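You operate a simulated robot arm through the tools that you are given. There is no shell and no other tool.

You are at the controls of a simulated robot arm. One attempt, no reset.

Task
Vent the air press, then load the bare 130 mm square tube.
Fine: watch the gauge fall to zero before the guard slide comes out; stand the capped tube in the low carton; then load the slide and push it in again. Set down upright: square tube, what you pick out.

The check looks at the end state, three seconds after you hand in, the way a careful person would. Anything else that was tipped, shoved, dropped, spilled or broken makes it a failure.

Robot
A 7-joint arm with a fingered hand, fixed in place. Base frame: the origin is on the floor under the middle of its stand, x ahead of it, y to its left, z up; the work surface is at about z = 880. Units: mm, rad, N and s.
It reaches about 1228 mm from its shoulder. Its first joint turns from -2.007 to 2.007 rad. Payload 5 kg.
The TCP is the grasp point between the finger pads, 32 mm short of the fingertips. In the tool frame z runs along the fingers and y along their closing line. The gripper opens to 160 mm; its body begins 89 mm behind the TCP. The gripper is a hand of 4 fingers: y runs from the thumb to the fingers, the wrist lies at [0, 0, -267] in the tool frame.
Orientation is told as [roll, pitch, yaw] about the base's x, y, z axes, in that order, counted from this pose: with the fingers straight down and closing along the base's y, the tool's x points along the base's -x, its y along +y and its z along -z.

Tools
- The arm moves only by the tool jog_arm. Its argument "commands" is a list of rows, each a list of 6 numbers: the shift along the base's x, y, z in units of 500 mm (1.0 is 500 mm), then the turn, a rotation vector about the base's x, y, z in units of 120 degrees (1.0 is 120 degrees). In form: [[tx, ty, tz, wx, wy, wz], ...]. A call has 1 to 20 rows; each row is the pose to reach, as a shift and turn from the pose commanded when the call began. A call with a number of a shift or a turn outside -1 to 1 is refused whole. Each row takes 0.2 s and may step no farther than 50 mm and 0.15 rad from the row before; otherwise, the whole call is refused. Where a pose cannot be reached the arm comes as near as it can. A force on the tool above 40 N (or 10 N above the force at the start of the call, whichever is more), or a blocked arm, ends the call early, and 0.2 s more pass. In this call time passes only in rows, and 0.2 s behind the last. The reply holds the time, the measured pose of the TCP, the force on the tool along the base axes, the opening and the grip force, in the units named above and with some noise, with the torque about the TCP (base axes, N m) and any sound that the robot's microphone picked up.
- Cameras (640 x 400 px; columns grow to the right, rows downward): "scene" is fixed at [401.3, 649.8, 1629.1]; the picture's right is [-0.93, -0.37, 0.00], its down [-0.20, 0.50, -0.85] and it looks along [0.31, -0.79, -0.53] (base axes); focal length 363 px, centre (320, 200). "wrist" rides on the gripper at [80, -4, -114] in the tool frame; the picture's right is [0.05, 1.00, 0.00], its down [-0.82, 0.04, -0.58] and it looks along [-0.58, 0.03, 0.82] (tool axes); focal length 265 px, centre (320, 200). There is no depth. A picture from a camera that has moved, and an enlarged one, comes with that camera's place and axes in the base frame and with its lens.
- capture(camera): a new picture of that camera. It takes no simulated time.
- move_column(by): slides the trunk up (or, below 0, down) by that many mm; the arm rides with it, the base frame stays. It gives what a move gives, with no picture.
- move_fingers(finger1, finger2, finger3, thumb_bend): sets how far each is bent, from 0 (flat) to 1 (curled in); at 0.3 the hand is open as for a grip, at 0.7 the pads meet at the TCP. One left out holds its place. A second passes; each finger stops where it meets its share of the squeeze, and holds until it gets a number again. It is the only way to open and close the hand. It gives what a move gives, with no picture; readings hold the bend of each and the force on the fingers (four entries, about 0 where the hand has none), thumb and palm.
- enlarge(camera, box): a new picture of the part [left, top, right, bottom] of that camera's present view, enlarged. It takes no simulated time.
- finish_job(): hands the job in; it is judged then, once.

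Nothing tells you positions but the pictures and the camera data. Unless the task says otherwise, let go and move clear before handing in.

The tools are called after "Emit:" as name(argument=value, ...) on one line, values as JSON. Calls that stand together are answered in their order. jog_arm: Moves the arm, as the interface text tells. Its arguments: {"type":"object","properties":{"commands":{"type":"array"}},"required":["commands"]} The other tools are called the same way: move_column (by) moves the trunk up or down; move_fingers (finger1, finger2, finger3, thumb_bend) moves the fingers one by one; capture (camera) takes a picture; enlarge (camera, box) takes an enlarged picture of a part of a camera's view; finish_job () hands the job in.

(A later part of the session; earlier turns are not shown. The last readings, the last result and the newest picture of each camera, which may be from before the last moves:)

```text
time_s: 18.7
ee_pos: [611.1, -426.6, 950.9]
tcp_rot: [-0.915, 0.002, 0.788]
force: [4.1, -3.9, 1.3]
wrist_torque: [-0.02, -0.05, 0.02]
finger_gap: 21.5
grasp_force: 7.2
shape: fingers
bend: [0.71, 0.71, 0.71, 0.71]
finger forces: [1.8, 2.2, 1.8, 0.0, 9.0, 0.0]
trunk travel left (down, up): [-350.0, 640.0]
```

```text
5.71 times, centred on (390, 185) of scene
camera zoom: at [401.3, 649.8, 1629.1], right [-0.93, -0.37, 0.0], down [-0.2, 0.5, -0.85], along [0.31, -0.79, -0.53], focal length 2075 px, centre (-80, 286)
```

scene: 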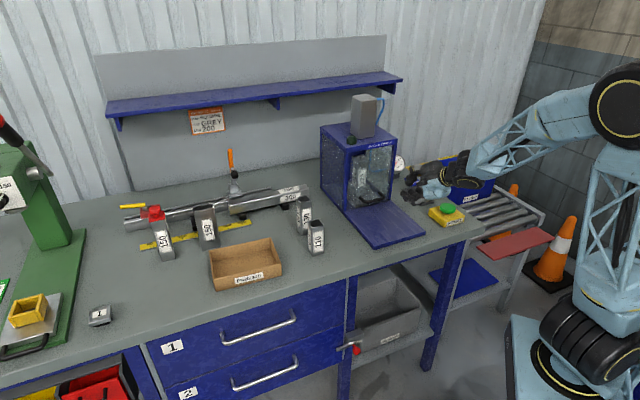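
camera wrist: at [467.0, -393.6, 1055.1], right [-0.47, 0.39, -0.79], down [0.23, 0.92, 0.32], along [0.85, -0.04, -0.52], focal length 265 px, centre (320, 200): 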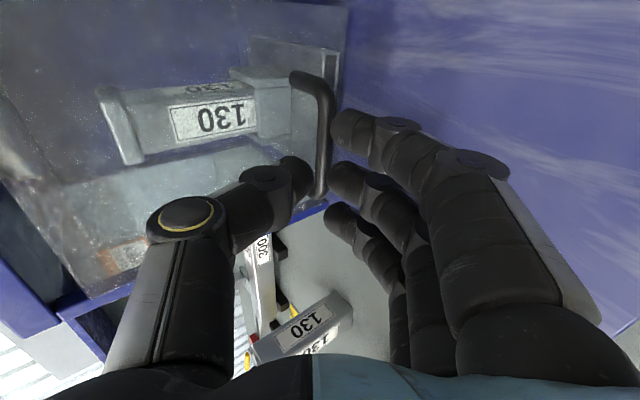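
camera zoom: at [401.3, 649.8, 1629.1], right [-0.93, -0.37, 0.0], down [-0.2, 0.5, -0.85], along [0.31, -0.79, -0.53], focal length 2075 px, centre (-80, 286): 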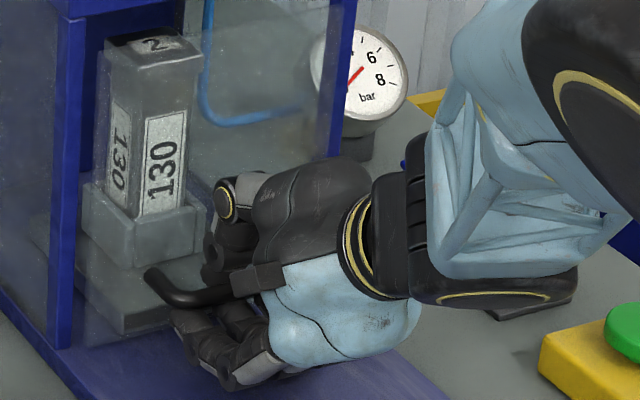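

The bar is now gripped between thumb and fingers, and the slide already shifted slightly, so it is free. With the gauge at zero, I'll pull it out slowly along its axis, starting with 40 mm.

Emit:
jog_arm(commands=[[-0.0071, 0.0071, 0, 0, 0, 0], [-0.0177, 0.0176, 0, 0, 0, 0], [-0.0283, 0.0282, 0, 0, 0, 0], [-0.0425, 0.0424, 0, 0, 0, 0], [-0.0566, 0.0565, 0, 0, 0, 0]])

Emit:
enlarge(camera="scene", box=[320, 110, 460, 250])

Emit:
enlarge(camera="wrist", box=[160, 60, 480, 260])

```text
time_s: 19.9
ee_pos: [584.0, -396.5, 949.4]
tcp_rot: [-0.914, 0.002, 0.787]
force: [-1.6, -1.8, -3.0]
wrist_torque: [-0.02, 0.0, 0.06]
finger_gap: 19.3
grasp_force: 1.0
shape: fingers
bend: [0.72, 0.71, 0.72, 0.73]
finger forces: [0.9, 0.1, 1.5, 0.0, 0.1, 0.1]
trunk travel left (down, up): [-350.0, 640.0]
```

```text
2.86 times, centred on (390, 180) of scene
camera zoom: at [401.3, 649.8, 1629.1], right [-0.93, -0.37, 0.0], down [-0.2, 0.5, -0.85], along [0.31, -0.79, -0.53], focal length 1038 px, centre (120, 257)
```

zoom: 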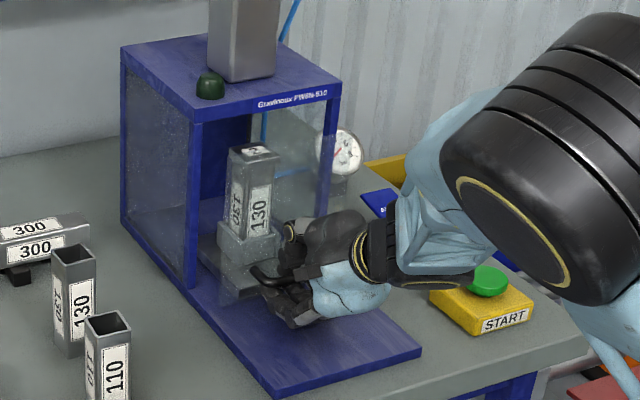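

```text
2.00 times, centred on (320, 160) of wrist
camera zoom: at [465.0, -390.4, 1021.9], right [-0.47, 0.39, -0.79], down [0.23, 0.92, 0.32], along [0.85, -0.04, -0.52], focal length 531 px, centre (320, 280)
```

zoom: 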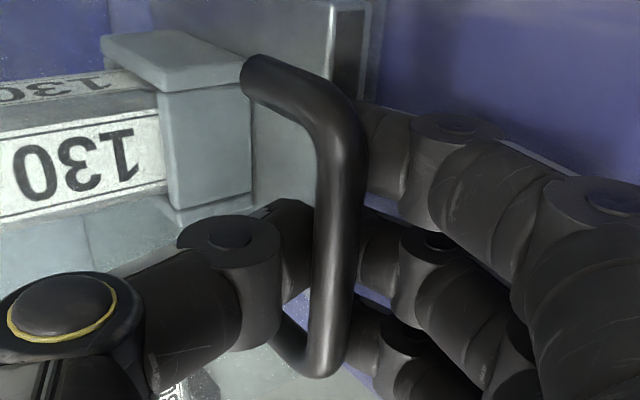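

The slide is moving smoothly with the guard and tube aboard. I'll continue pulling another 70 mm and re-check.

Emit:
jog_arm(commands=[[-0.0142, 0.0141, 0, 0, 0, 0], [-0.0283, 0.0282, 0, 0, 0, 0], [-0.0425, 0.0424, 0, 0, 0, 0], [-0.0566, 0.0565, 0, 0, 0, 0], [-0.0708, 0.0706, 0, 0, 0, 0], [-0.085, 0.0847, 0, 0, 0, 0], [-0.0991, 0.0988, 0, 0, 0, 0]])

Emit:
enlarge(camera="scene", box=[320, 110, 460, 250])

Emit:
enlarge(camera="wrist", box=[160, 60, 480, 260])

```text
time_s: 21.5
ee_pos: [533.1, -348.7, 949.0]
tcp_rot: [-0.916, 0.003, 0.788]
force: [-0.3, 0.0, -1.0]
wrist_torque: [0.0, 0.02, -0.05]
finger_gap: 19.0
grasp_force: 0.5
shape: fingers
bend: [0.72, 0.71, 0.72, 0.73]
finger forces: [0.3, 0.0, 0.3, 0.0, 0.0, 0.0]
trunk travel left (down, up): [-350.0, 640.0]
```

```text
2.86 times, centred on (390, 180) of scene
camera zoom: at [401.3, 649.8, 1629.1], right [-0.93, -0.37, 0.0], down [-0.2, 0.5, -0.85], along [0.31, -0.79, -0.53], focal length 1038 px, centre (120, 257)
```

zoom: 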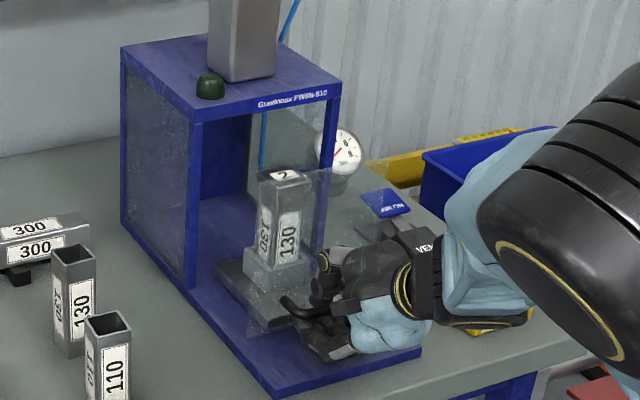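

```text
2.00 times, centred on (320, 160) of wrist
camera zoom: at [414.6, -342.7, 1020.9], right [-0.47, 0.39, -0.79], down [0.23, 0.92, 0.32], along [0.85, -0.04, -0.52], focal length 531 px, centre (320, 280)
```

zoom: 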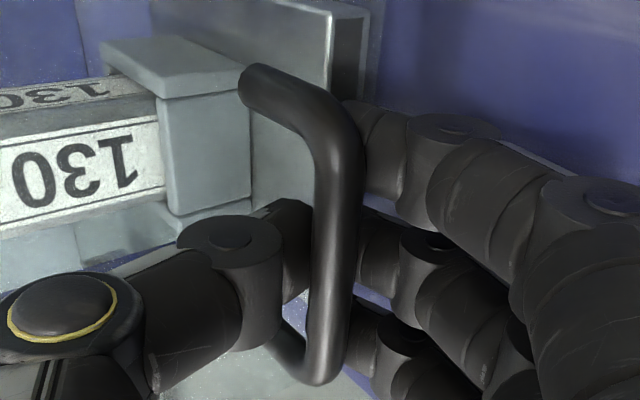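

110 mm out and moving freely. I'll pull about 60 mm more so the tube clears the roof, still keeping the slide on its base plate.

Emit:
jog_arm(commands=[[-0.0142, 0.0141, 0, 0, 0, 0], [-0.0283, 0.0282, 0, 0, 0, 0], [-0.0425, 0.0424, 0, 0, 0, 0], [-0.0566, 0.0565, 0, 0, 0, 0], [-0.0708, 0.0706, 0, 0, 0, 0], [-0.085, 0.0847, 0, 0, 0, 0]])

Emit:
capture(camera="scene")

Emit:
enlarge(camera="scene", box=[320, 110, 460, 250])

Emit:
enlarge(camera="wrist", box=[160, 60, 480, 260])

```text
time_s: 22.9
ee_pos: [503.8, -315.3, 954.9]
tcp_rot: [-0.912, 0.003, 0.785]
force: [-9.3, -6.5, -11.2]
wrist_torque: [-0.11, 0.13, 0.0]
finger_gap: 20.3
grasp_force: 7.3
shape: fingers
bend: [0.71, 0.71, 0.71, 0.73]
finger forces: [4.3, 4.7, 6.1, 0.0, 0.0, 0.0]
out of reach, approached as far as the arm can: row 5, 6
trunk travel left (down, up): [-350.0, 640.0]
```

```text
taken
```

scene: 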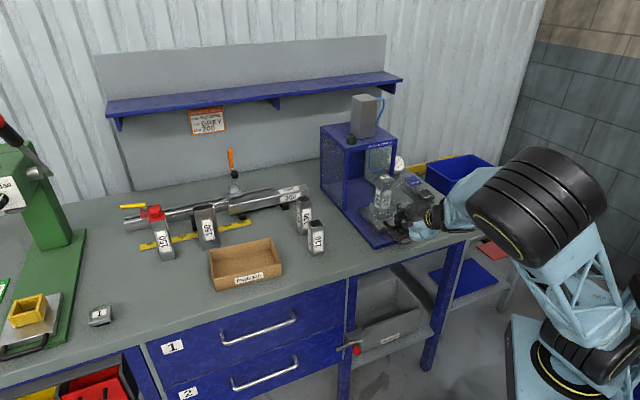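

```text
2.86 times, centred on (390, 180) of scene
camera zoom: at [401.3, 649.8, 1629.1], right [-0.93, -0.37, 0.0], down [-0.2, 0.5, -0.85], along [0.31, -0.79, -0.53], focal length 1038 px, centre (120, 257)
```

zoom: 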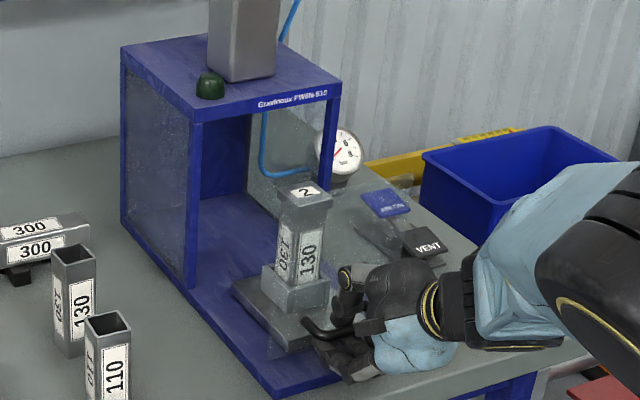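

```text
2.00 times, centred on (320, 160) of wrist
camera zoom: at [384.9, -308.8, 1026.6], right [-0.47, 0.4, -0.79], down [0.24, 0.92, 0.32], along [0.85, -0.04, -0.53], focal length 531 px, centre (320, 280)
```

zoom: 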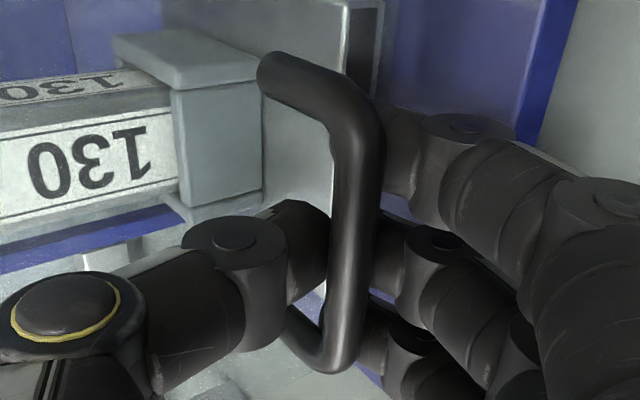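

The slide is out about 155 mm, with the tube well in front of the roof edge and the arm at its inward reach limit. I'll release the bar with a small opening so nothing gets pushed.

Emit:
move_fingers(finger1=0.61, finger2=0.61, finger3=0.61, thumb_bend=0.66)

Emit:
enlarge(camera="wrist", box=[160, 60, 480, 260])

Emit:
enlarge(camera="scene", box=[340, 150, 440, 250])

```text
time_s: 23.9
ee_pos: [505.2, -314.8, 954.3]
tcp_rot: [-0.914, 0.001, 0.786]
force: [0.1, 0.1, -0.9]
wrist_torque: [-0.03, -0.02, -0.02]
finger_gap: 40.7
grasp_force: 0.1
shape: fingers
bend: [0.61, 0.61, 0.61, 0.66]
finger forces: [0.0, 0.0, 0.1, 0.0, 0.0, 0.0]
trunk travel left (down, up): [-350.0, 640.0]
```

```text
2.00 times, centred on (320, 160) of wrist
camera zoom: at [386.2, -308.1, 1027.3], right [-0.47, 0.39, -0.79], down [0.23, 0.92, 0.32], along [0.85, -0.04, -0.52], focal length 531 px, centre (320, 280)
```

zoom: 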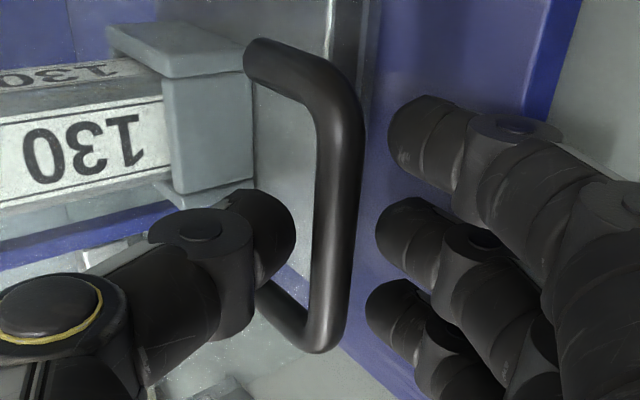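

```text
4.00 times, centred on (390, 200) of scene
camera zoom: at [401.3, 649.8, 1629.1], right [-0.93, -0.37, 0.0], down [-0.2, 0.5, -0.85], along [0.31, -0.79, -0.53], focal length 1453 px, centre (40, 200)
```

zoom: 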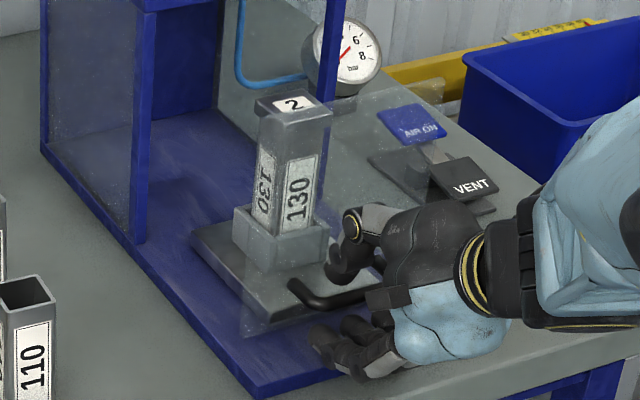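

The bar is free in the gap and the guard plate's top is at about z = 1103. I'll open the lower fingers a little more and withdraw mostly upward, since moving back is limited by reach.

Emit:
move_fingers(finger1=0.56, finger2=0.56, finger3=0.56)

Emit:
jog_arm(commands=[[-0.003, 0.003, 0.014, 0, 0, 0], [-0.006, 0.006, 0.028, 0, 0, 0], [-0.009, 0.009, 0.042, 0, 0, 0], [-0.011, 0.011, 0.056, 0, 0, 0]])

Emit:
enlarge(camera="wrist", box=[160, 60, 480, 260])

Emit:
enlarge(camera="scene", box=[340, 150, 440, 250])

```text
time_s: 24.9
ee_pos: [503.4, -314.4, 954.9]
tcp_rot: [-0.912, 0.002, 0.786]
force: [0.7, -0.2, 0.4]
wrist_torque: [-0.01, -0.03, -0.01]
finger_gap: 49.7
grasp_force: 0.0
shape: fingers
bend: [0.56, 0.56, 0.56, 0.66]
finger forces: [0.0, 0.1, 0.0, 0.0, 0.0, 0.1]
trunk travel left (down, up): [-350.0, 640.0]
```

```text
time_s: 25.9
ee_pos: [498.8, -308.2, 980.6]
tcp_rot: [-0.914, 0.003, 0.787]
force: [-0.1, -0.1, 0.2]
wrist_torque: [0.01, 0.0, -0.03]
finger_gap: 49.7
grasp_force: 0.1
shape: fingers
bend: [0.56, 0.56, 0.56, 0.66]
finger forces: [0.0, 0.0, 0.1, 0.0, 0.0, 0.0]
trunk travel left (down, up): [-350.0, 640.0]
```

```text
2.00 times, centred on (320, 160) of wrist
camera zoom: at [379.5, -302.2, 1053.4], right [-0.47, 0.39, -0.79], down [0.23, 0.92, 0.32], along [0.85, -0.04, -0.52], focal length 531 px, centre (320, 280)
```

zoom: 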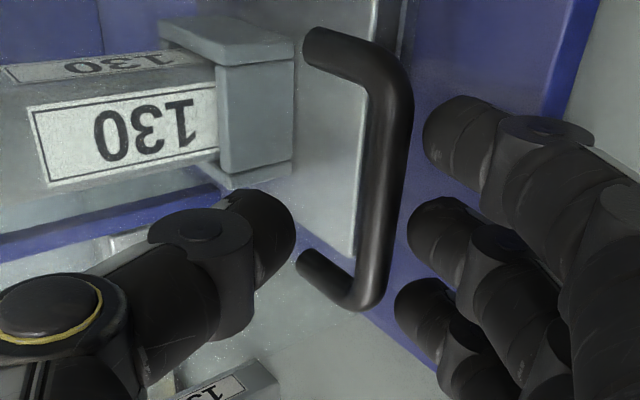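

```text
4.00 times, centred on (390, 200) of scene
camera zoom: at [401.3, 649.8, 1629.1], right [-0.93, -0.37, 0.0], down [-0.2, 0.5, -0.85], along [0.31, -0.79, -0.53], focal length 1453 px, centre (40, 200)
```

zoom: 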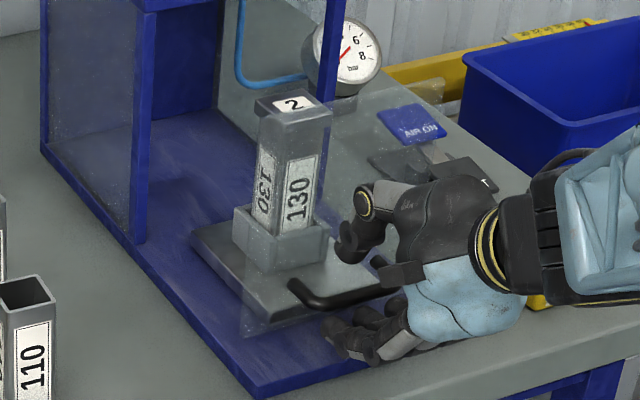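

The thumb is now clear above the bar. I'll rise a little more and then raise the trunk 300 mm to return to the comfortable arm configuration above the press.

Emit:
jog_arm(commands=[[-0.002, 0.002, 0.02, 0, 0, 0], [-0.004, 0.004, 0.06, 0, 0, 0], [-0.006, 0.006, 0.1, 0, 0, 0]])

Emit:
move_column(by=300)

Emit:
enlarge(camera="scene", box=[340, 140, 440, 250])

Emit:
capture(camera="scene")

```text
time_s: 26.7
ee_pos: [495.4, -305.0, 1030.6]
tcp_rot: [-0.914, 0.002, 0.786]
force: [0.0, -0.2, -0.6]
wrist_torque: [-0.02, -0.02, -0.01]
finger_gap: 49.8
grasp_force: 0.0
shape: fingers
bend: [0.56, 0.56, 0.56, 0.66]
finger forces: [0.0, 0.1, 0.0, 0.1, 0.0, 0.0]
trunk travel left (down, up): [-350.0, 640.0]
```

```text
time_s: 29.7
ee_pos: [495.6, -305.3, 1330.7]
tcp_rot: [-0.916, 0.002, 0.787]
force: [-0.4, 0.3, -0.5]
wrist_torque: [-0.01, -0.01, 0.03]
finger_gap: 49.9
grasp_force: 0.0
shape: fingers
bend: [0.56, 0.56, 0.56, 0.66]
finger forces: [0.1, 0.0, 0.0, 0.0, 0.1, 0.1]
trunk travel left (down, up): [-650.0, 340.0]
```

```text
3.64 times, centred on (390, 195) of scene
camera zoom: at [401.3, 649.8, 1629.1], right [-0.93, -0.37, 0.0], down [-0.2, 0.5, -0.85], along [0.31, -0.79, -0.53], focal length 1320 px, centre (66, 218)
```

zoom: 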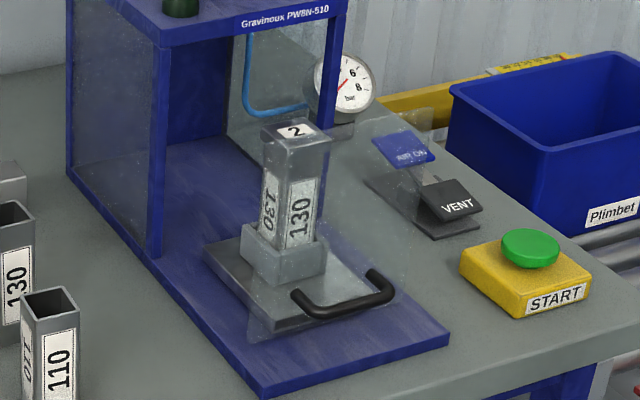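

```text
taken
```

scene: 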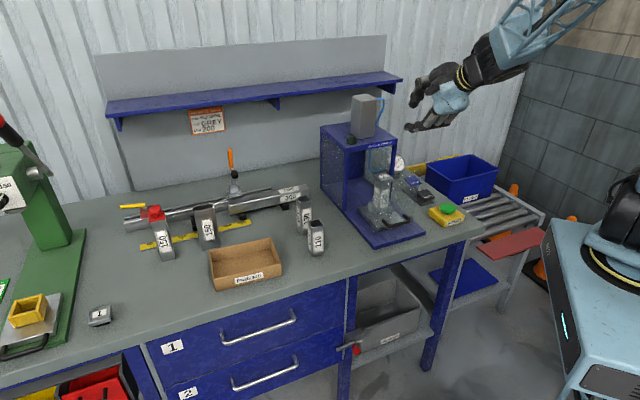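

The slide sits cleanly on its base plate with the capped tube upright in the nest. I'll measure the tube, nest and guard plate precisely while the view is clear.

Emit:
enlarge(camera="scene", box=[365, 165, 420, 240])

Emit:
enlarge(camera="wrist", box=[160, 60, 480, 260])

Emit:
capture(camera="wrist")

```text
5.33 times, centred on (392, 202) of scene
camera zoom: at [401.3, 649.8, 1629.1], right [-0.93, -0.37, 0.0], down [-0.2, 0.5, -0.85], along [0.31, -0.79, -0.53], focal length 1937 px, centre (-67, 187)
```

zoom: 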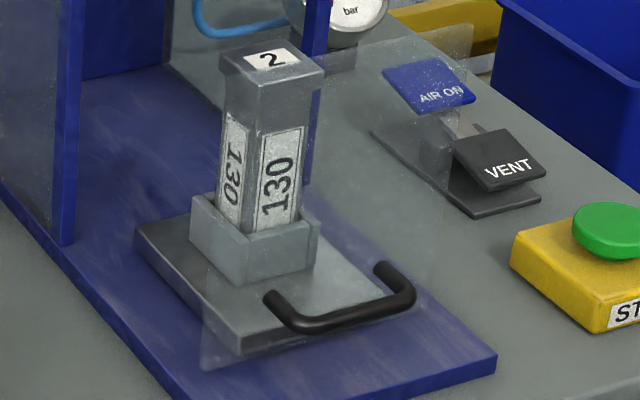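

```text
2.00 times, centred on (320, 160) of wrist
camera zoom: at [377.3, -299.0, 1403.4], right [-0.47, 0.39, -0.79], down [0.23, 0.92, 0.32], along [0.85, -0.04, -0.52], focal length 531 px, centre (320, 280)
```

zoom: 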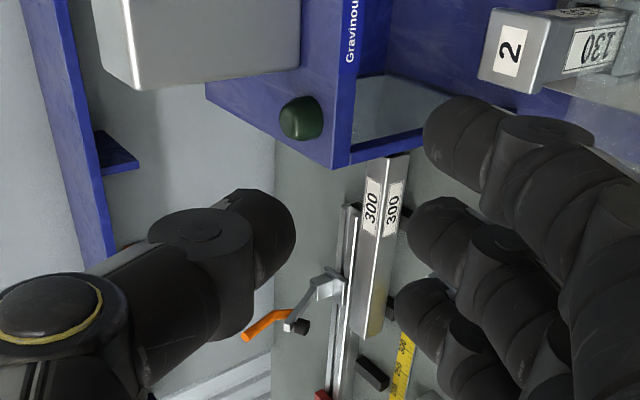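

```text
taken
camera wrist: at [377.3, -299.0, 1403.4], right [-0.47, 0.39, -0.79], down [0.23, 0.92, 0.32], along [0.85, -0.04, -0.52], focal length 265 px, centre (320, 200)
```

wrist: 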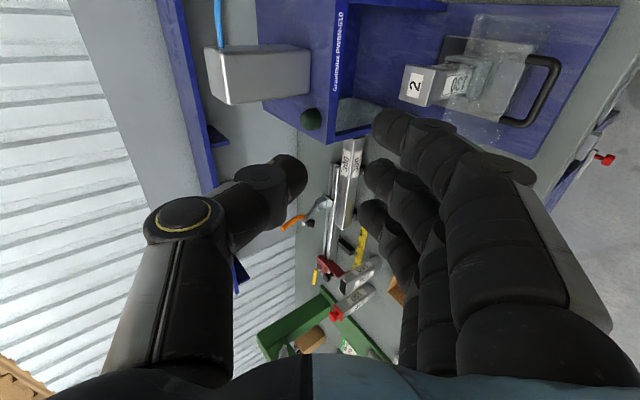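

I'd rather trust the wrist camera for fine placement. I'll bring the hand upright, then turn it so it closes across the tube (along the press width), staying well above everything.

Emit:
jog_arm(commands=[[0.018, -0.021, 0, 0.044, 0.044, 0], [0.037, -0.043, 0, 0.088, 0.088, 0], [0.055, -0.064, 0, 0.132, 0.132, 0], [0.074, -0.085, 0, 0.176, 0.176, 0], [0.092, -0.106, 0, 0.22, 0.22, 0], [0.11, -0.128, 0, 0.264, 0.264, 0], [0.129, -0.149, 0, 0.3086, 0.3086, 0]])

Emit:
jog_arm(commands=[[0, 0, 0, 0, 0, -0.068], [0, 0, 0, 0, 0, -0.136], [0, 0, 0, 0, 0, -0.204], [0, 0, 0, 0, 0, -0.272], [0, 0, 0, 0, 0, -0.34], [0, 0, 0, 0, 0, -0.408], [0, 0, 0, 0, 0, -0.476], [0, 0, 0, 0, 0, -0.544], [0, 0, 0, 0, 0, -0.612], [0, 0, 0, 0, 0, -0.68], [0, 0, 0, 0, 0, -0.747]])

Emit:
move_fingers(finger1=0.4, finger2=0.4, finger3=0.4, thumb_bend=0.4)

Emit:
capture(camera="wrist")

Emit:
capture(camera="scene")

```text
time_s: 31.3
ee_pos: [560.1, -381.1, 1331.9]
tcp_rot: [0.002, -0.002, 0.787]
force: [0.2, -1.3, -1.2]
wrist_torque: [0.02, 0.01, 0.0]
finger_gap: 50.0
grasp_force: 0.0
shape: fingers
bend: [0.56, 0.56, 0.56, 0.66]
finger forces: [0.1, 0.0, 0.0, 0.0, 0.0, 0.0]
trunk travel left (down, up): [-650.0, 340.0]
```

```text
time_s: 33.7
ee_pos: [560.5, -379.7, 1331.0]
tcp_rot: [-0.003, 0.001, -0.78]
force: [-1.0, 0.0, 0.4]
wrist_torque: [0.04, 0.02, 0.0]
finger_gap: 49.8
grasp_force: 0.1
shape: fingers
bend: [0.56, 0.56, 0.56, 0.66]
finger forces: [0.0, 0.0, 0.0, 0.0, 0.0, 0.0]
trunk travel left (down, up): [-650.0, 340.0]
```

```text
time_s: 34.7
ee_pos: [560.3, -380.0, 1330.6]
tcp_rot: [0.0, -0.001, -0.776]
force: [-0.5, -0.1, 0.1]
wrist_torque: [0.01, 0.02, 0.01]
finger_gap: 130.7
grasp_force: 0.0
shape: fingers
bend: [0.4, 0.4, 0.4, 0.4]
finger forces: [0.0, 0.1, 0.0, 0.0, 0.0, 0.1]
trunk travel left (down, up): [-650.0, 340.0]
```

```text
taken
camera wrist: at [500.4, -324.8, 1444.3], right [0.66, 0.75, 0.0], down [0.61, -0.54, 0.58], along [0.43, -0.38, -0.82], focal length 265 px, centre (320, 200)
```

wrist: 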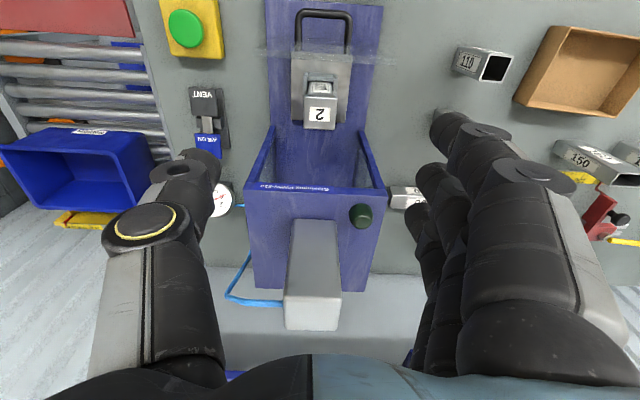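

```text
taken
```

scene: 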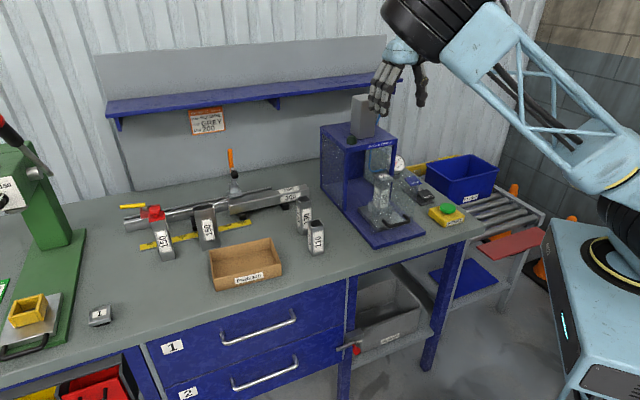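

The slide, tube cap "2", nest, bare tubes and carton are all visible from here. I'll enlarge the tube and slide to get the alignment.

Emit:
enlarge(camera="wrist", box=[250, 0, 400, 140])

Emit:
enlarge(camera="wrist", box=[430, 10, 640, 140])

```text
2.86 times, centred on (325, 70) of wrist
camera zoom: at [500.4, -324.8, 1444.3], right [0.66, 0.75, 0.0], down [0.61, -0.54, 0.58], along [0.43, -0.38, -0.82], focal length 758 px, centre (306, 571)
```

zoom: 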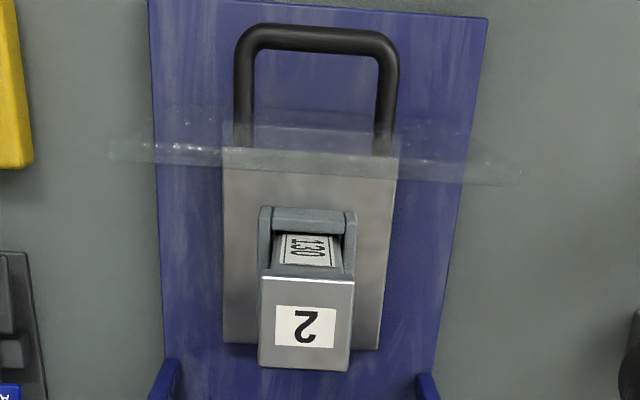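

```text
3.05 times, centred on (535, 75) of wrist
camera zoom: at [500.4, -324.8, 1444.3], right [0.66, 0.75, 0.0], down [0.61, -0.54, 0.58], along [0.43, -0.38, -0.82], focal length 809 px, centre (-335, 581)
```

zoom: 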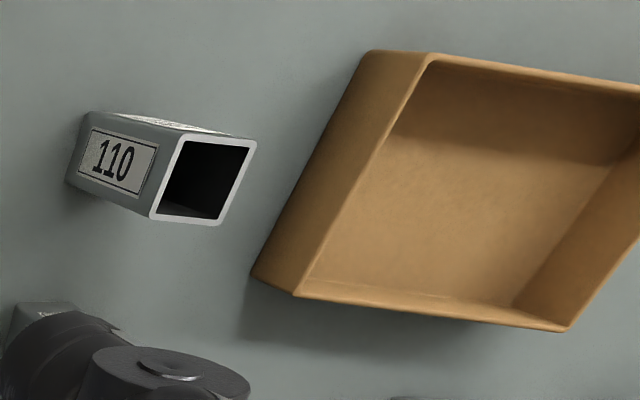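

The cap is about 46 mm square, centred near (589, -404), and squared with the hand. I'll move directly above it and lower to z ≈ 1180 to check again.

Emit:
jog_arm(commands=[[0.02, -0.016, -0.04, 0, 0, 0], [0.04, -0.032, -0.12, 0, 0, 0], [0.057, -0.048, -0.2, 0, 0, 0], [0.0574, -0.048, -0.28, 0, 0, 0], [0.0574, -0.048, -0.3, 0, 0, 0]])

Emit:
capture(camera="wrist")

Emit:
enlarge(camera="wrist", box=[240, 60, 400, 180])

Emit:
enlarge(camera="scene", box=[320, 90, 460, 250])

```text
time_s: 35.9
ee_pos: [590.3, -404.6, 1181.2]
tcp_rot: [0.0, 0.0, -0.775]
force: [0.2, -0.2, -1.0]
wrist_torque: [-0.02, 0.03, -0.04]
finger_gap: 130.4
grasp_force: 0.1
shape: fingers
bend: [0.4, 0.4, 0.4, 0.4]
finger forces: [0.0, 0.0, 0.0, 0.0, 0.0, 0.0]
trunk travel left (down, up): [-650.0, 340.0]
```

```text
taken
camera wrist: at [529.9, -350.3, 1294.7], right [0.66, 0.75, 0.0], down [0.61, -0.54, 0.58], along [0.43, -0.38, -0.82], focal length 265 px, centre (320, 200)
```

wrist: 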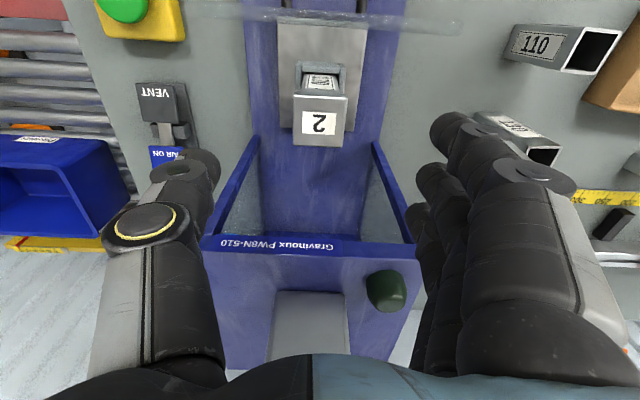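

```text
3.33 times, centred on (320, 120) of wrist
camera zoom: at [529.9, -350.3, 1294.7], right [0.66, 0.75, 0.0], down [0.61, -0.54, 0.58], along [0.43, -0.38, -0.82], focal length 885 px, centre (320, 467)
```

zoom: 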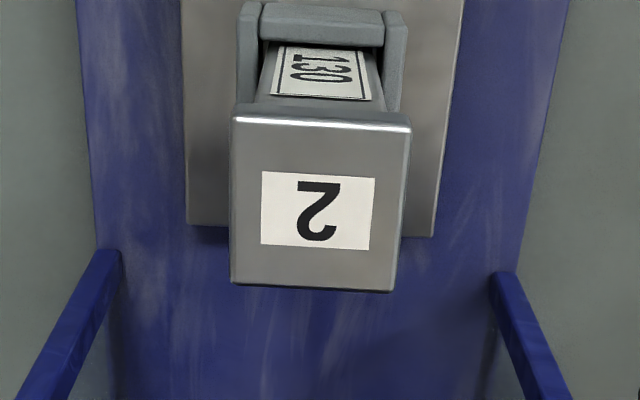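

```text
2.50 times, centred on (390, 170) of scene
camera zoom: at [401.3, 649.8, 1629.1], right [-0.93, -0.37, 0.0], down [-0.2, 0.5, -0.85], along [0.31, -0.79, -0.53], focal length 908 px, centre (145, 275)
```

zoom: 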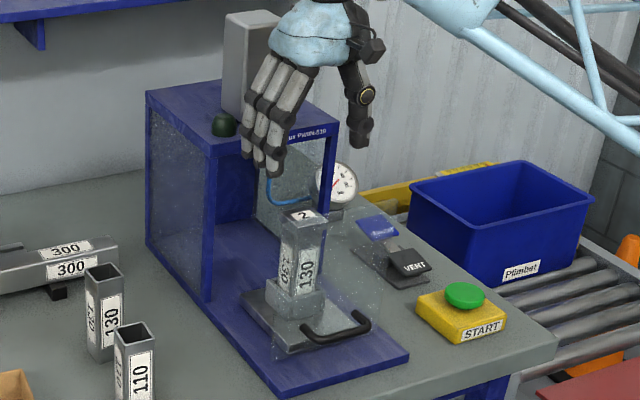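

The hand is centred over the capped tube within a millimetre or two. I'll lower to grip just below the cap.

Emit:
jog_arm(commands=[[0, 0, -0.06, 0, 0, 0], [0, 0, -0.13, 0, 0, 0], [0, 0, -0.2, 0, 0, 0], [0, 0, -0.26, 0, 0, 0], [0, 0, -0.31, 0, 0, 0]])

Emit:
capture(camera="wrist")

Emit:
enlarge(camera="scene", box=[340, 120, 440, 240])

```text
time_s: 37.1
ee_pos: [589.2, -404.7, 1024.8]
tcp_rot: [0.001, 0.0, -0.777]
force: [-0.1, 0.3, 0.1]
wrist_torque: [0.02, -0.01, 0.0]
finger_gap: 130.6
grasp_force: 0.1
shape: fingers
bend: [0.4, 0.4, 0.4, 0.4]
finger forces: [0.1, 0.0, 0.0, 0.0, 0.1, 0.0]
trunk travel left (down, up): [-650.0, 340.0]
```

```text
taken
camera wrist: at [529.5, -349.7, 1139.1], right [0.66, 0.75, 0.0], down [0.61, -0.54, 0.58], along [0.43, -0.38, -0.82], focal length 265 px, centre (320, 200)
```

wrist: 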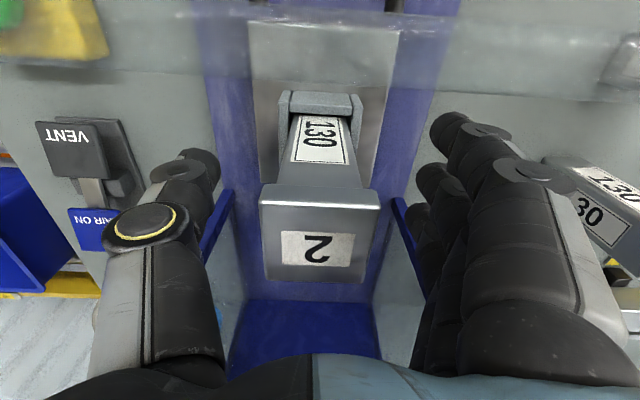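

```text
3.33 times, centred on (390, 180) of scene
camera zoom: at [401.3, 649.8, 1629.1], right [-0.93, -0.37, 0.0], down [-0.2, 0.5, -0.85], along [0.31, -0.79, -0.53], focal length 1210 px, centre (87, 267)
```

zoom: 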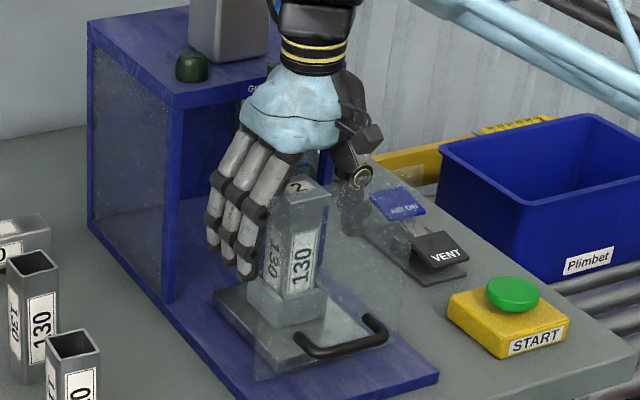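

The pads sit just below the cap, whose top is at z ≈ 1055. I'll close on the tube.

Emit:
move_fingers(finger1=0.75, finger2=0.75, finger3=0.75, thumb_bend=0.75)

Emit:
capture(camera="wrist")

Emit:
enlarge(camera="scene", box=[340, 120, 440, 240])

```text
time_s: 38.1
ee_pos: [589.5, -405.0, 1025.9]
tcp_rot: [0.0, 0.0, -0.777]
force: [-1.0, 0.7, -2.4]
wrist_torque: [0.06, 0.07, 0.04]
finger_gap: 24.1
grasp_force: 19.0
shape: fingers
bend: [0.75, 0.61, 0.74, 0.68]
finger forces: [1.0, 11.3, 7.7, 0.0, 17.2, 0.0]
trunk travel left (down, up): [-650.0, 340.0]
```

```text
taken
camera wrist: at [529.4, -349.8, 1139.2], right [0.66, 0.75, 0.0], down [0.61, -0.54, 0.58], along [0.43, -0.38, -0.82], focal length 265 px, centre (320, 200)
```

wrist: 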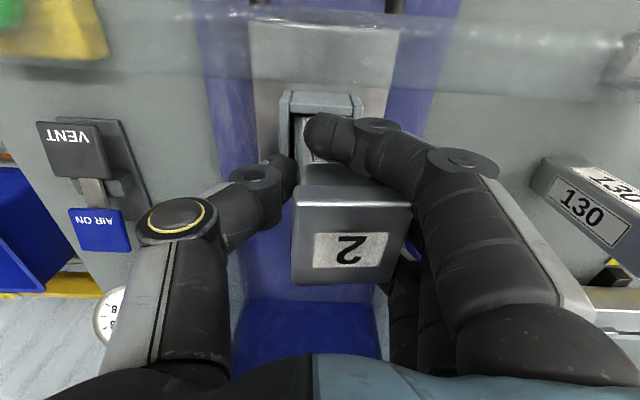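

```text
3.33 times, centred on (390, 180) of scene
camera zoom: at [401.3, 649.8, 1629.1], right [-0.93, -0.37, 0.0], down [-0.2, 0.5, -0.85], along [0.31, -0.79, -0.53], focal length 1210 px, centre (87, 267)
```

zoom: 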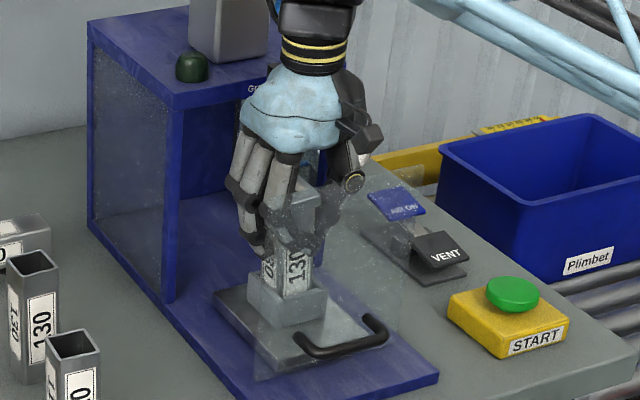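

The thumb pushed harder than the fingers and leaned the tube about 12 mm toward them, with fingers 1 and 3 slipping past its edges. I'll open, let it settle upright, and re-grip with the thumb stopped at the tube face.

Emit:
move_fingers(finger1=0.5, finger2=0.5, finger3=0.5, thumb_bend=0.5)

Emit:
capture(camera="wrist")

Emit:
enlarge(camera="scene", box=[365, 165, 420, 240])

```text
time_s: 39.1
ee_pos: [588.7, -403.6, 1025.8]
tcp_rot: [-0.001, 0.001, -0.777]
force: [-0.3, -0.7, -0.6]
wrist_torque: [0.01, 0.0, 0.02]
finger_gap: 90.5
grasp_force: 0.1
shape: fingers
bend: [0.5, 0.5, 0.5, 0.5]
finger forces: [0.0, 0.0, 0.1, 0.0, 0.0, 0.0]
trunk travel left (down, up): [-650.0, 340.0]
```

```text
taken
camera wrist: at [529.3, -349.8, 1139.4], right [0.66, 0.75, 0.0], down [0.61, -0.54, 0.58], along [0.43, -0.38, -0.82], focal length 265 px, centre (320, 200)
```

wrist: 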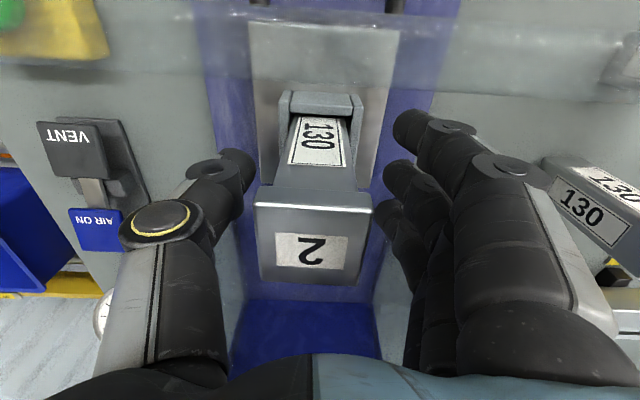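

```text
5.33 times, centred on (392, 202) of scene
camera zoom: at [401.3, 649.8, 1629.1], right [-0.93, -0.37, 0.0], down [-0.2, 0.5, -0.85], along [0.31, -0.79, -0.53], focal length 1937 px, centre (-67, 187)
```

zoom: 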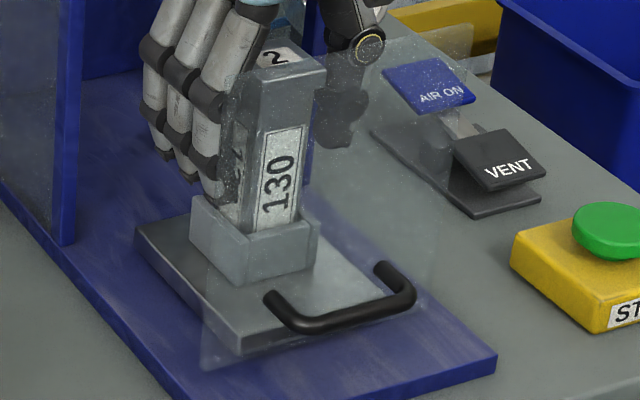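

The tube settled back upright in its loose nest. I'll pinch it with the thumb held at its face and the middle finger supplying the squeeze.

Emit:
move_fingers(finger1=0.55, finger2=0.7, finger3=0.55, thumb_bend=0.63)

Emit:
capture(camera="wrist")

Emit:
enlarge(camera="scene", box=[365, 165, 420, 240])

```text
time_s: 40.1
ee_pos: [589.0, -404.3, 1026.4]
tcp_rot: [0.001, 0.0, -0.775]
force: [-0.3, 1.3, 0.0]
wrist_torque: [-0.05, 0.0, 0.0]
finger_gap: 64.5
grasp_force: 7.4
shape: fingers
bend: [0.55, 0.63, 0.55, 0.61]
finger forces: [0.0, 7.1, 0.0, 0.1, 7.2, 0.1]
trunk travel left (down, up): [-650.0, 340.0]
```

```text
taken
camera wrist: at [529.3, -349.8, 1139.3], right [0.66, 0.75, 0.0], down [0.61, -0.54, 0.58], along [0.43, -0.38, -0.82], focal length 265 px, centre (320, 200)
```

wrist: 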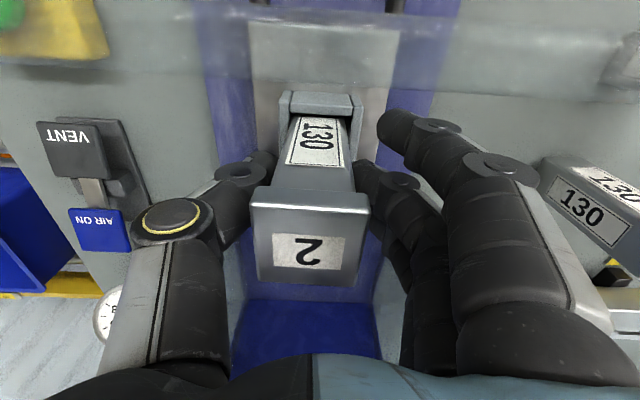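

```text
5.33 times, centred on (392, 202) of scene
camera zoom: at [401.3, 649.8, 1629.1], right [-0.93, -0.37, 0.0], down [-0.2, 0.5, -0.85], along [0.31, -0.79, -0.53], focal length 1937 px, centre (-67, 187)
```

zoom: 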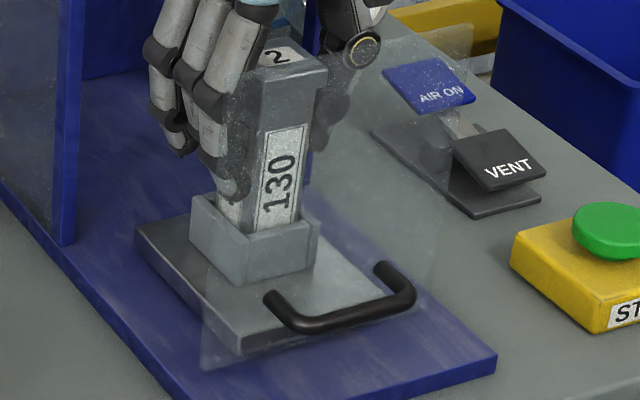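

The grip is even at 7 N each but a little light, and the top leans a few mm to the thumb side. I'll firm it up with a bit more thumb to centre it.

Emit:
move_fingers(finger2=0.77, thumb_bend=0.665)

Emit:
capture(camera="wrist")

```text
time_s: 41.1
ee_pos: [591.2, -403.9, 1026.1]
tcp_rot: [0.0, 0.0, -0.776]
force: [0.0, -0.1, -1.2]
wrist_torque: [0.01, 0.0, 0.0]
finger_gap: 63.0
grasp_force: 9.7
shape: fingers
bend: [0.55, 0.62, 0.55, 0.63]
finger forces: [0.0, 9.4, 0.0, 0.1, 9.3, 0.0]
trunk travel left (down, up): [-650.0, 340.0]
```

```text
taken
camera wrist: at [529.4, -349.8, 1139.2], right [0.66, 0.75, 0.0], down [0.61, -0.54, 0.58], along [0.43, -0.38, -0.82], focal length 265 px, centre (320, 200)
```

wrist: 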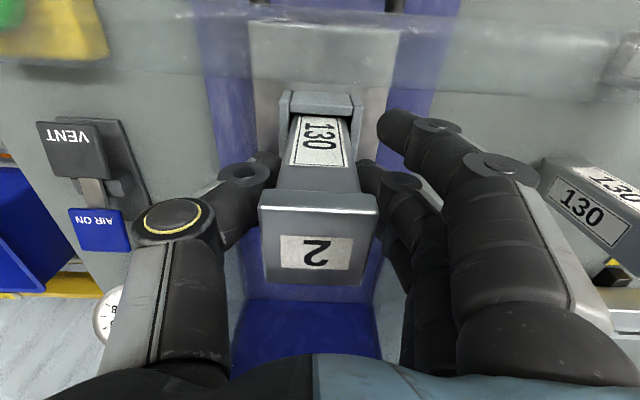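

The tube is now upright and centred with about 9.4 N on both sides. I'll lift slowly and watch for slipping.

Emit:
jog_arm(commands=[[0, 0, 0.01, 0, 0, 0], [0, 0, 0.025, 0, 0, 0], [0, 0, 0.045, 0, 0, 0], [0, 0, 0.06, 0, 0, 0]])

Emit:
capture(camera="wrist")

Emit:
enlarge(camera="scene", box=[365, 155, 420, 240])

```text
time_s: 42.1
ee_pos: [589.3, -401.8, 1054.8]
tcp_rot: [-0.001, -0.001, -0.776]
force: [0.5, 1.0, -2.9]
wrist_torque: [0.0, 0.01, 0.0]
finger_gap: 62.7
grasp_force: 9.5
shape: fingers
bend: [0.55, 0.62, 0.55, 0.63]
finger forces: [0.0, 9.4, 0.0, 0.1, 9.5, 0.0]
trunk travel left (down, up): [-650.0, 340.0]
```

```text
taken
camera wrist: at [529.4, -348.1, 1168.3], right [0.66, 0.75, 0.0], down [0.61, -0.54, 0.58], along [0.43, -0.38, -0.82], focal length 265 px, centre (320, 200)
```

wrist: 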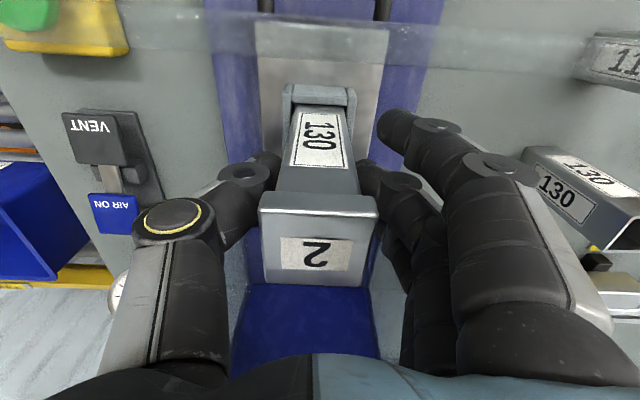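

```text
4.71 times, centred on (392, 198) of scene
camera zoom: at [401.3, 649.8, 1629.1], right [-0.93, -0.37, 0.0], down [-0.2, 0.5, -0.85], along [0.31, -0.79, -0.53], focal length 1709 px, centre (-21, 212)
```

zoom: 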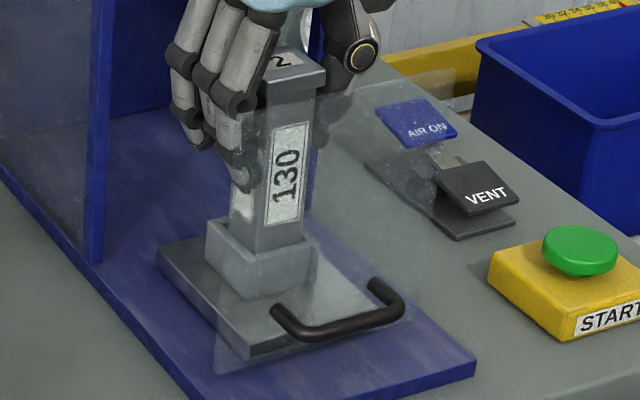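

The tube lifts cleanly with no slip (about 3 N). I'll raise it straight up to clear everything.

Emit:
jog_arm(commands=[[0, 0, 0.05, 0, 0, 0], [0, 0, 0.1, 0, 0, 0], [0, 0, 0.16, 0, 0, 0], [0, 0, 0.22, 0, 0, 0], [0, 0, 0.28, 0, 0, 0], [0, 0, 0.31, 0, 0, 0]])

Emit:
capture(camera="wrist")

Emit:
capture(camera="scene")

```text
time_s: 43.5
ee_pos: [590.4, -403.1, 1211.7]
tcp_rot: [-0.001, -0.002, -0.776]
force: [1.2, 0.2, -3.7]
wrist_torque: [0.03, -0.03, -0.02]
finger_gap: 62.7
grasp_force: 9.3
shape: fingers
bend: [0.55, 0.62, 0.55, 0.63]
finger forces: [0.0, 9.3, 0.1, 0.1, 9.4, 0.0]
trunk travel left (down, up): [-650.0, 340.0]
```

```text
taken
camera wrist: at [530.8, -349.1, 1325.3], right [0.66, 0.75, 0.0], down [0.61, -0.54, 0.58], along [0.43, -0.38, -0.82], focal length 265 px, centre (320, 200)
```

wrist: 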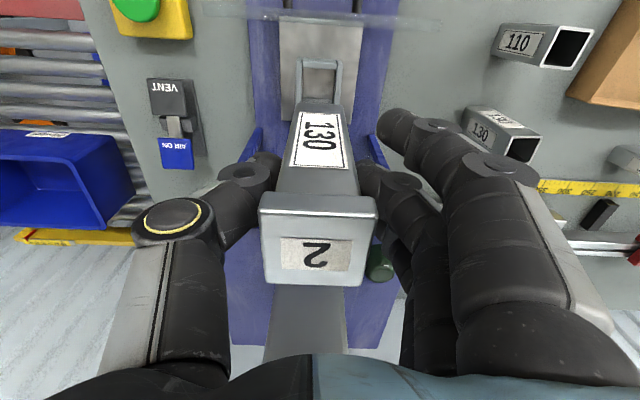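

```text
taken
```

scene: 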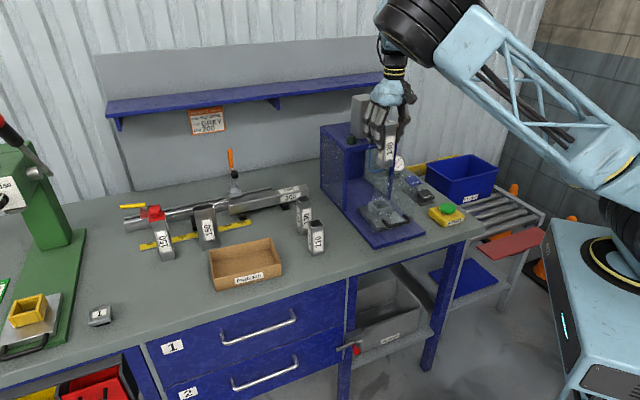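

The tube hangs straight and the nest is visibly empty. I'll carry it at this height toward the carton, going most of the way first and then checking.

Emit:
jog_arm(commands=[[0.0126, 0.0153, 0, 0, 0, 0], [0.038, 0.046, 0, 0, 0, 0], [0.076, 0.092, 0, 0, 0, 0], [0.12, 0.145, 0, 0, 0, 0], [0.164, 0.199, 0, 0, 0, 0], [0.209, 0.252, 0, 0, 0, 0], [0.259, 0.313, 0, 0, 0, 0], [0.31, 0.374, 0, 0, 0, 0], [0.354, 0.428, 0, 0, 0, 0], [0.398, 0.481, 0, 0, 0, 0], [0.436, 0.527, 0, 0, 0, 0], [0.468, 0.565, 0, 0, 0, 0], [0.493, 0.596, 0, 0, 0, 0], [0.506, 0.611, 0, 0, 0, 0]])

Emit:
capture(camera="wrist")

Emit:
capture(camera="scene")

```text
time_s: 46.5
ee_pos: [841.9, -96.2, 1211.7]
tcp_rot: [-0.001, 0.0, -0.778]
force: [0.6, -0.3, -3.9]
wrist_torque: [0.02, 0.0, -0.01]
finger_gap: 63.0
grasp_force: 9.6
shape: fingers
bend: [0.55, 0.62, 0.55, 0.63]
finger forces: [0.1, 9.3, 0.0, 0.0, 9.2, 0.0]
trunk travel left (down, up): [-650.0, 340.0]
```

```text
taken
camera wrist: at [782.2, -42.0, 1324.6], right [0.66, 0.75, 0.0], down [0.61, -0.54, 0.58], along [0.43, -0.38, -0.82], focal length 265 px, centre (320, 200)
```

wrist: 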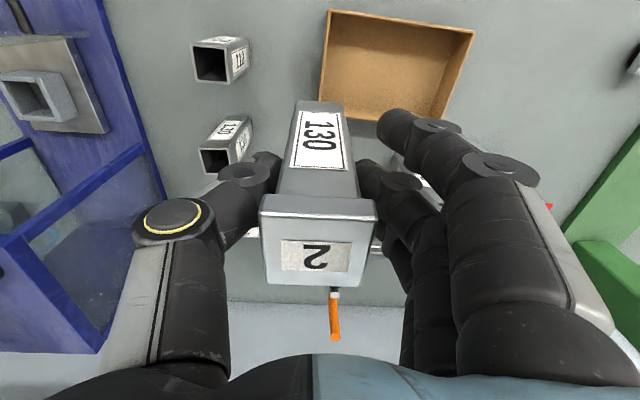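

```text
taken
```

scene: 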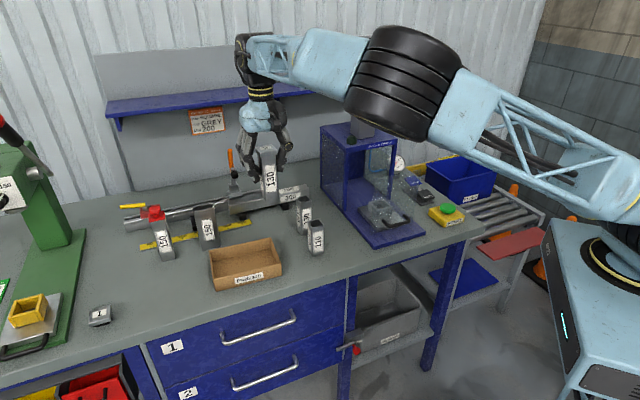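

Still held firmly. The carton's measured centre is about (904, -14), with its long side at about 41.7°. I'll move over it with a small yaw correction.

Emit:
jog_arm(commands=[[0.015, 0.02, 0, 0, 0, -0.006], [0.04, 0.053, 0, 0, 0, -0.015], [0.07, 0.093, 0, 0, 0, -0.022], [0.1, 0.133, 0, 0, 0, -0.028], [0.124, 0.164, 0, 0, 0, -0.031], [0.124, 0.164, 0, 0, 0, -0.031]])

Emit:
capture(camera="wrist")

Emit:
enlarge(camera="scene", box=[150, 120, 340, 300])

```text
time_s: 47.9
ee_pos: [904.8, -15.0, 1209.7]
tcp_rot: [0.0, 0.0, -0.843]
force: [-0.4, -0.4, -3.0]
wrist_torque: [-0.01, 0.0, -0.03]
finger_gap: 62.6
grasp_force: 9.3
shape: fingers
bend: [0.55, 0.62, 0.55, 0.63]
finger forces: [0.0, 9.3, 0.0, 0.1, 9.3, 0.0]
trunk travel left (down, up): [-650.0, 340.0]
```

```text
taken
camera wrist: at [846.9, 42.0, 1323.3], right [0.71, 0.7, 0.0], down [0.57, -0.58, 0.58], along [0.41, -0.41, -0.82], focal length 265 px, centre (320, 200)
```

wrist: 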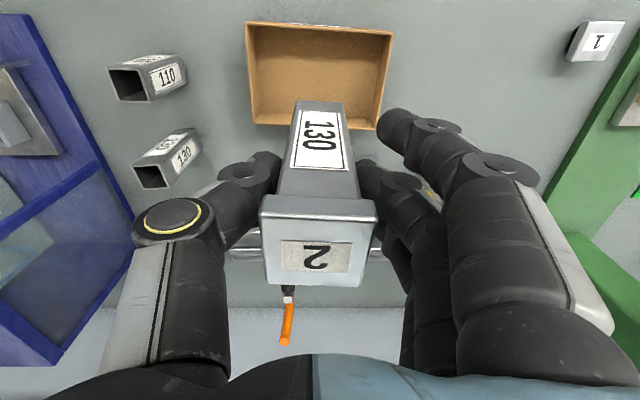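

```text
2.22 times, centred on (245, 210) of scene
camera zoom: at [401.3, 649.8, 1629.1], right [-0.93, -0.37, 0.0], down [-0.2, 0.5, -0.85], along [0.31, -0.79, -0.53], focal length 807 px, centre (487, 178)
```

zoom: 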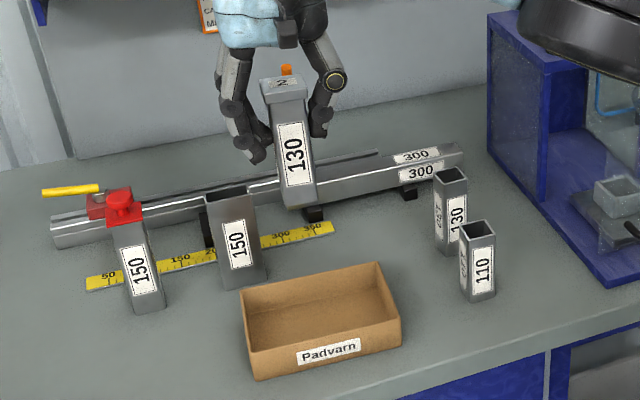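

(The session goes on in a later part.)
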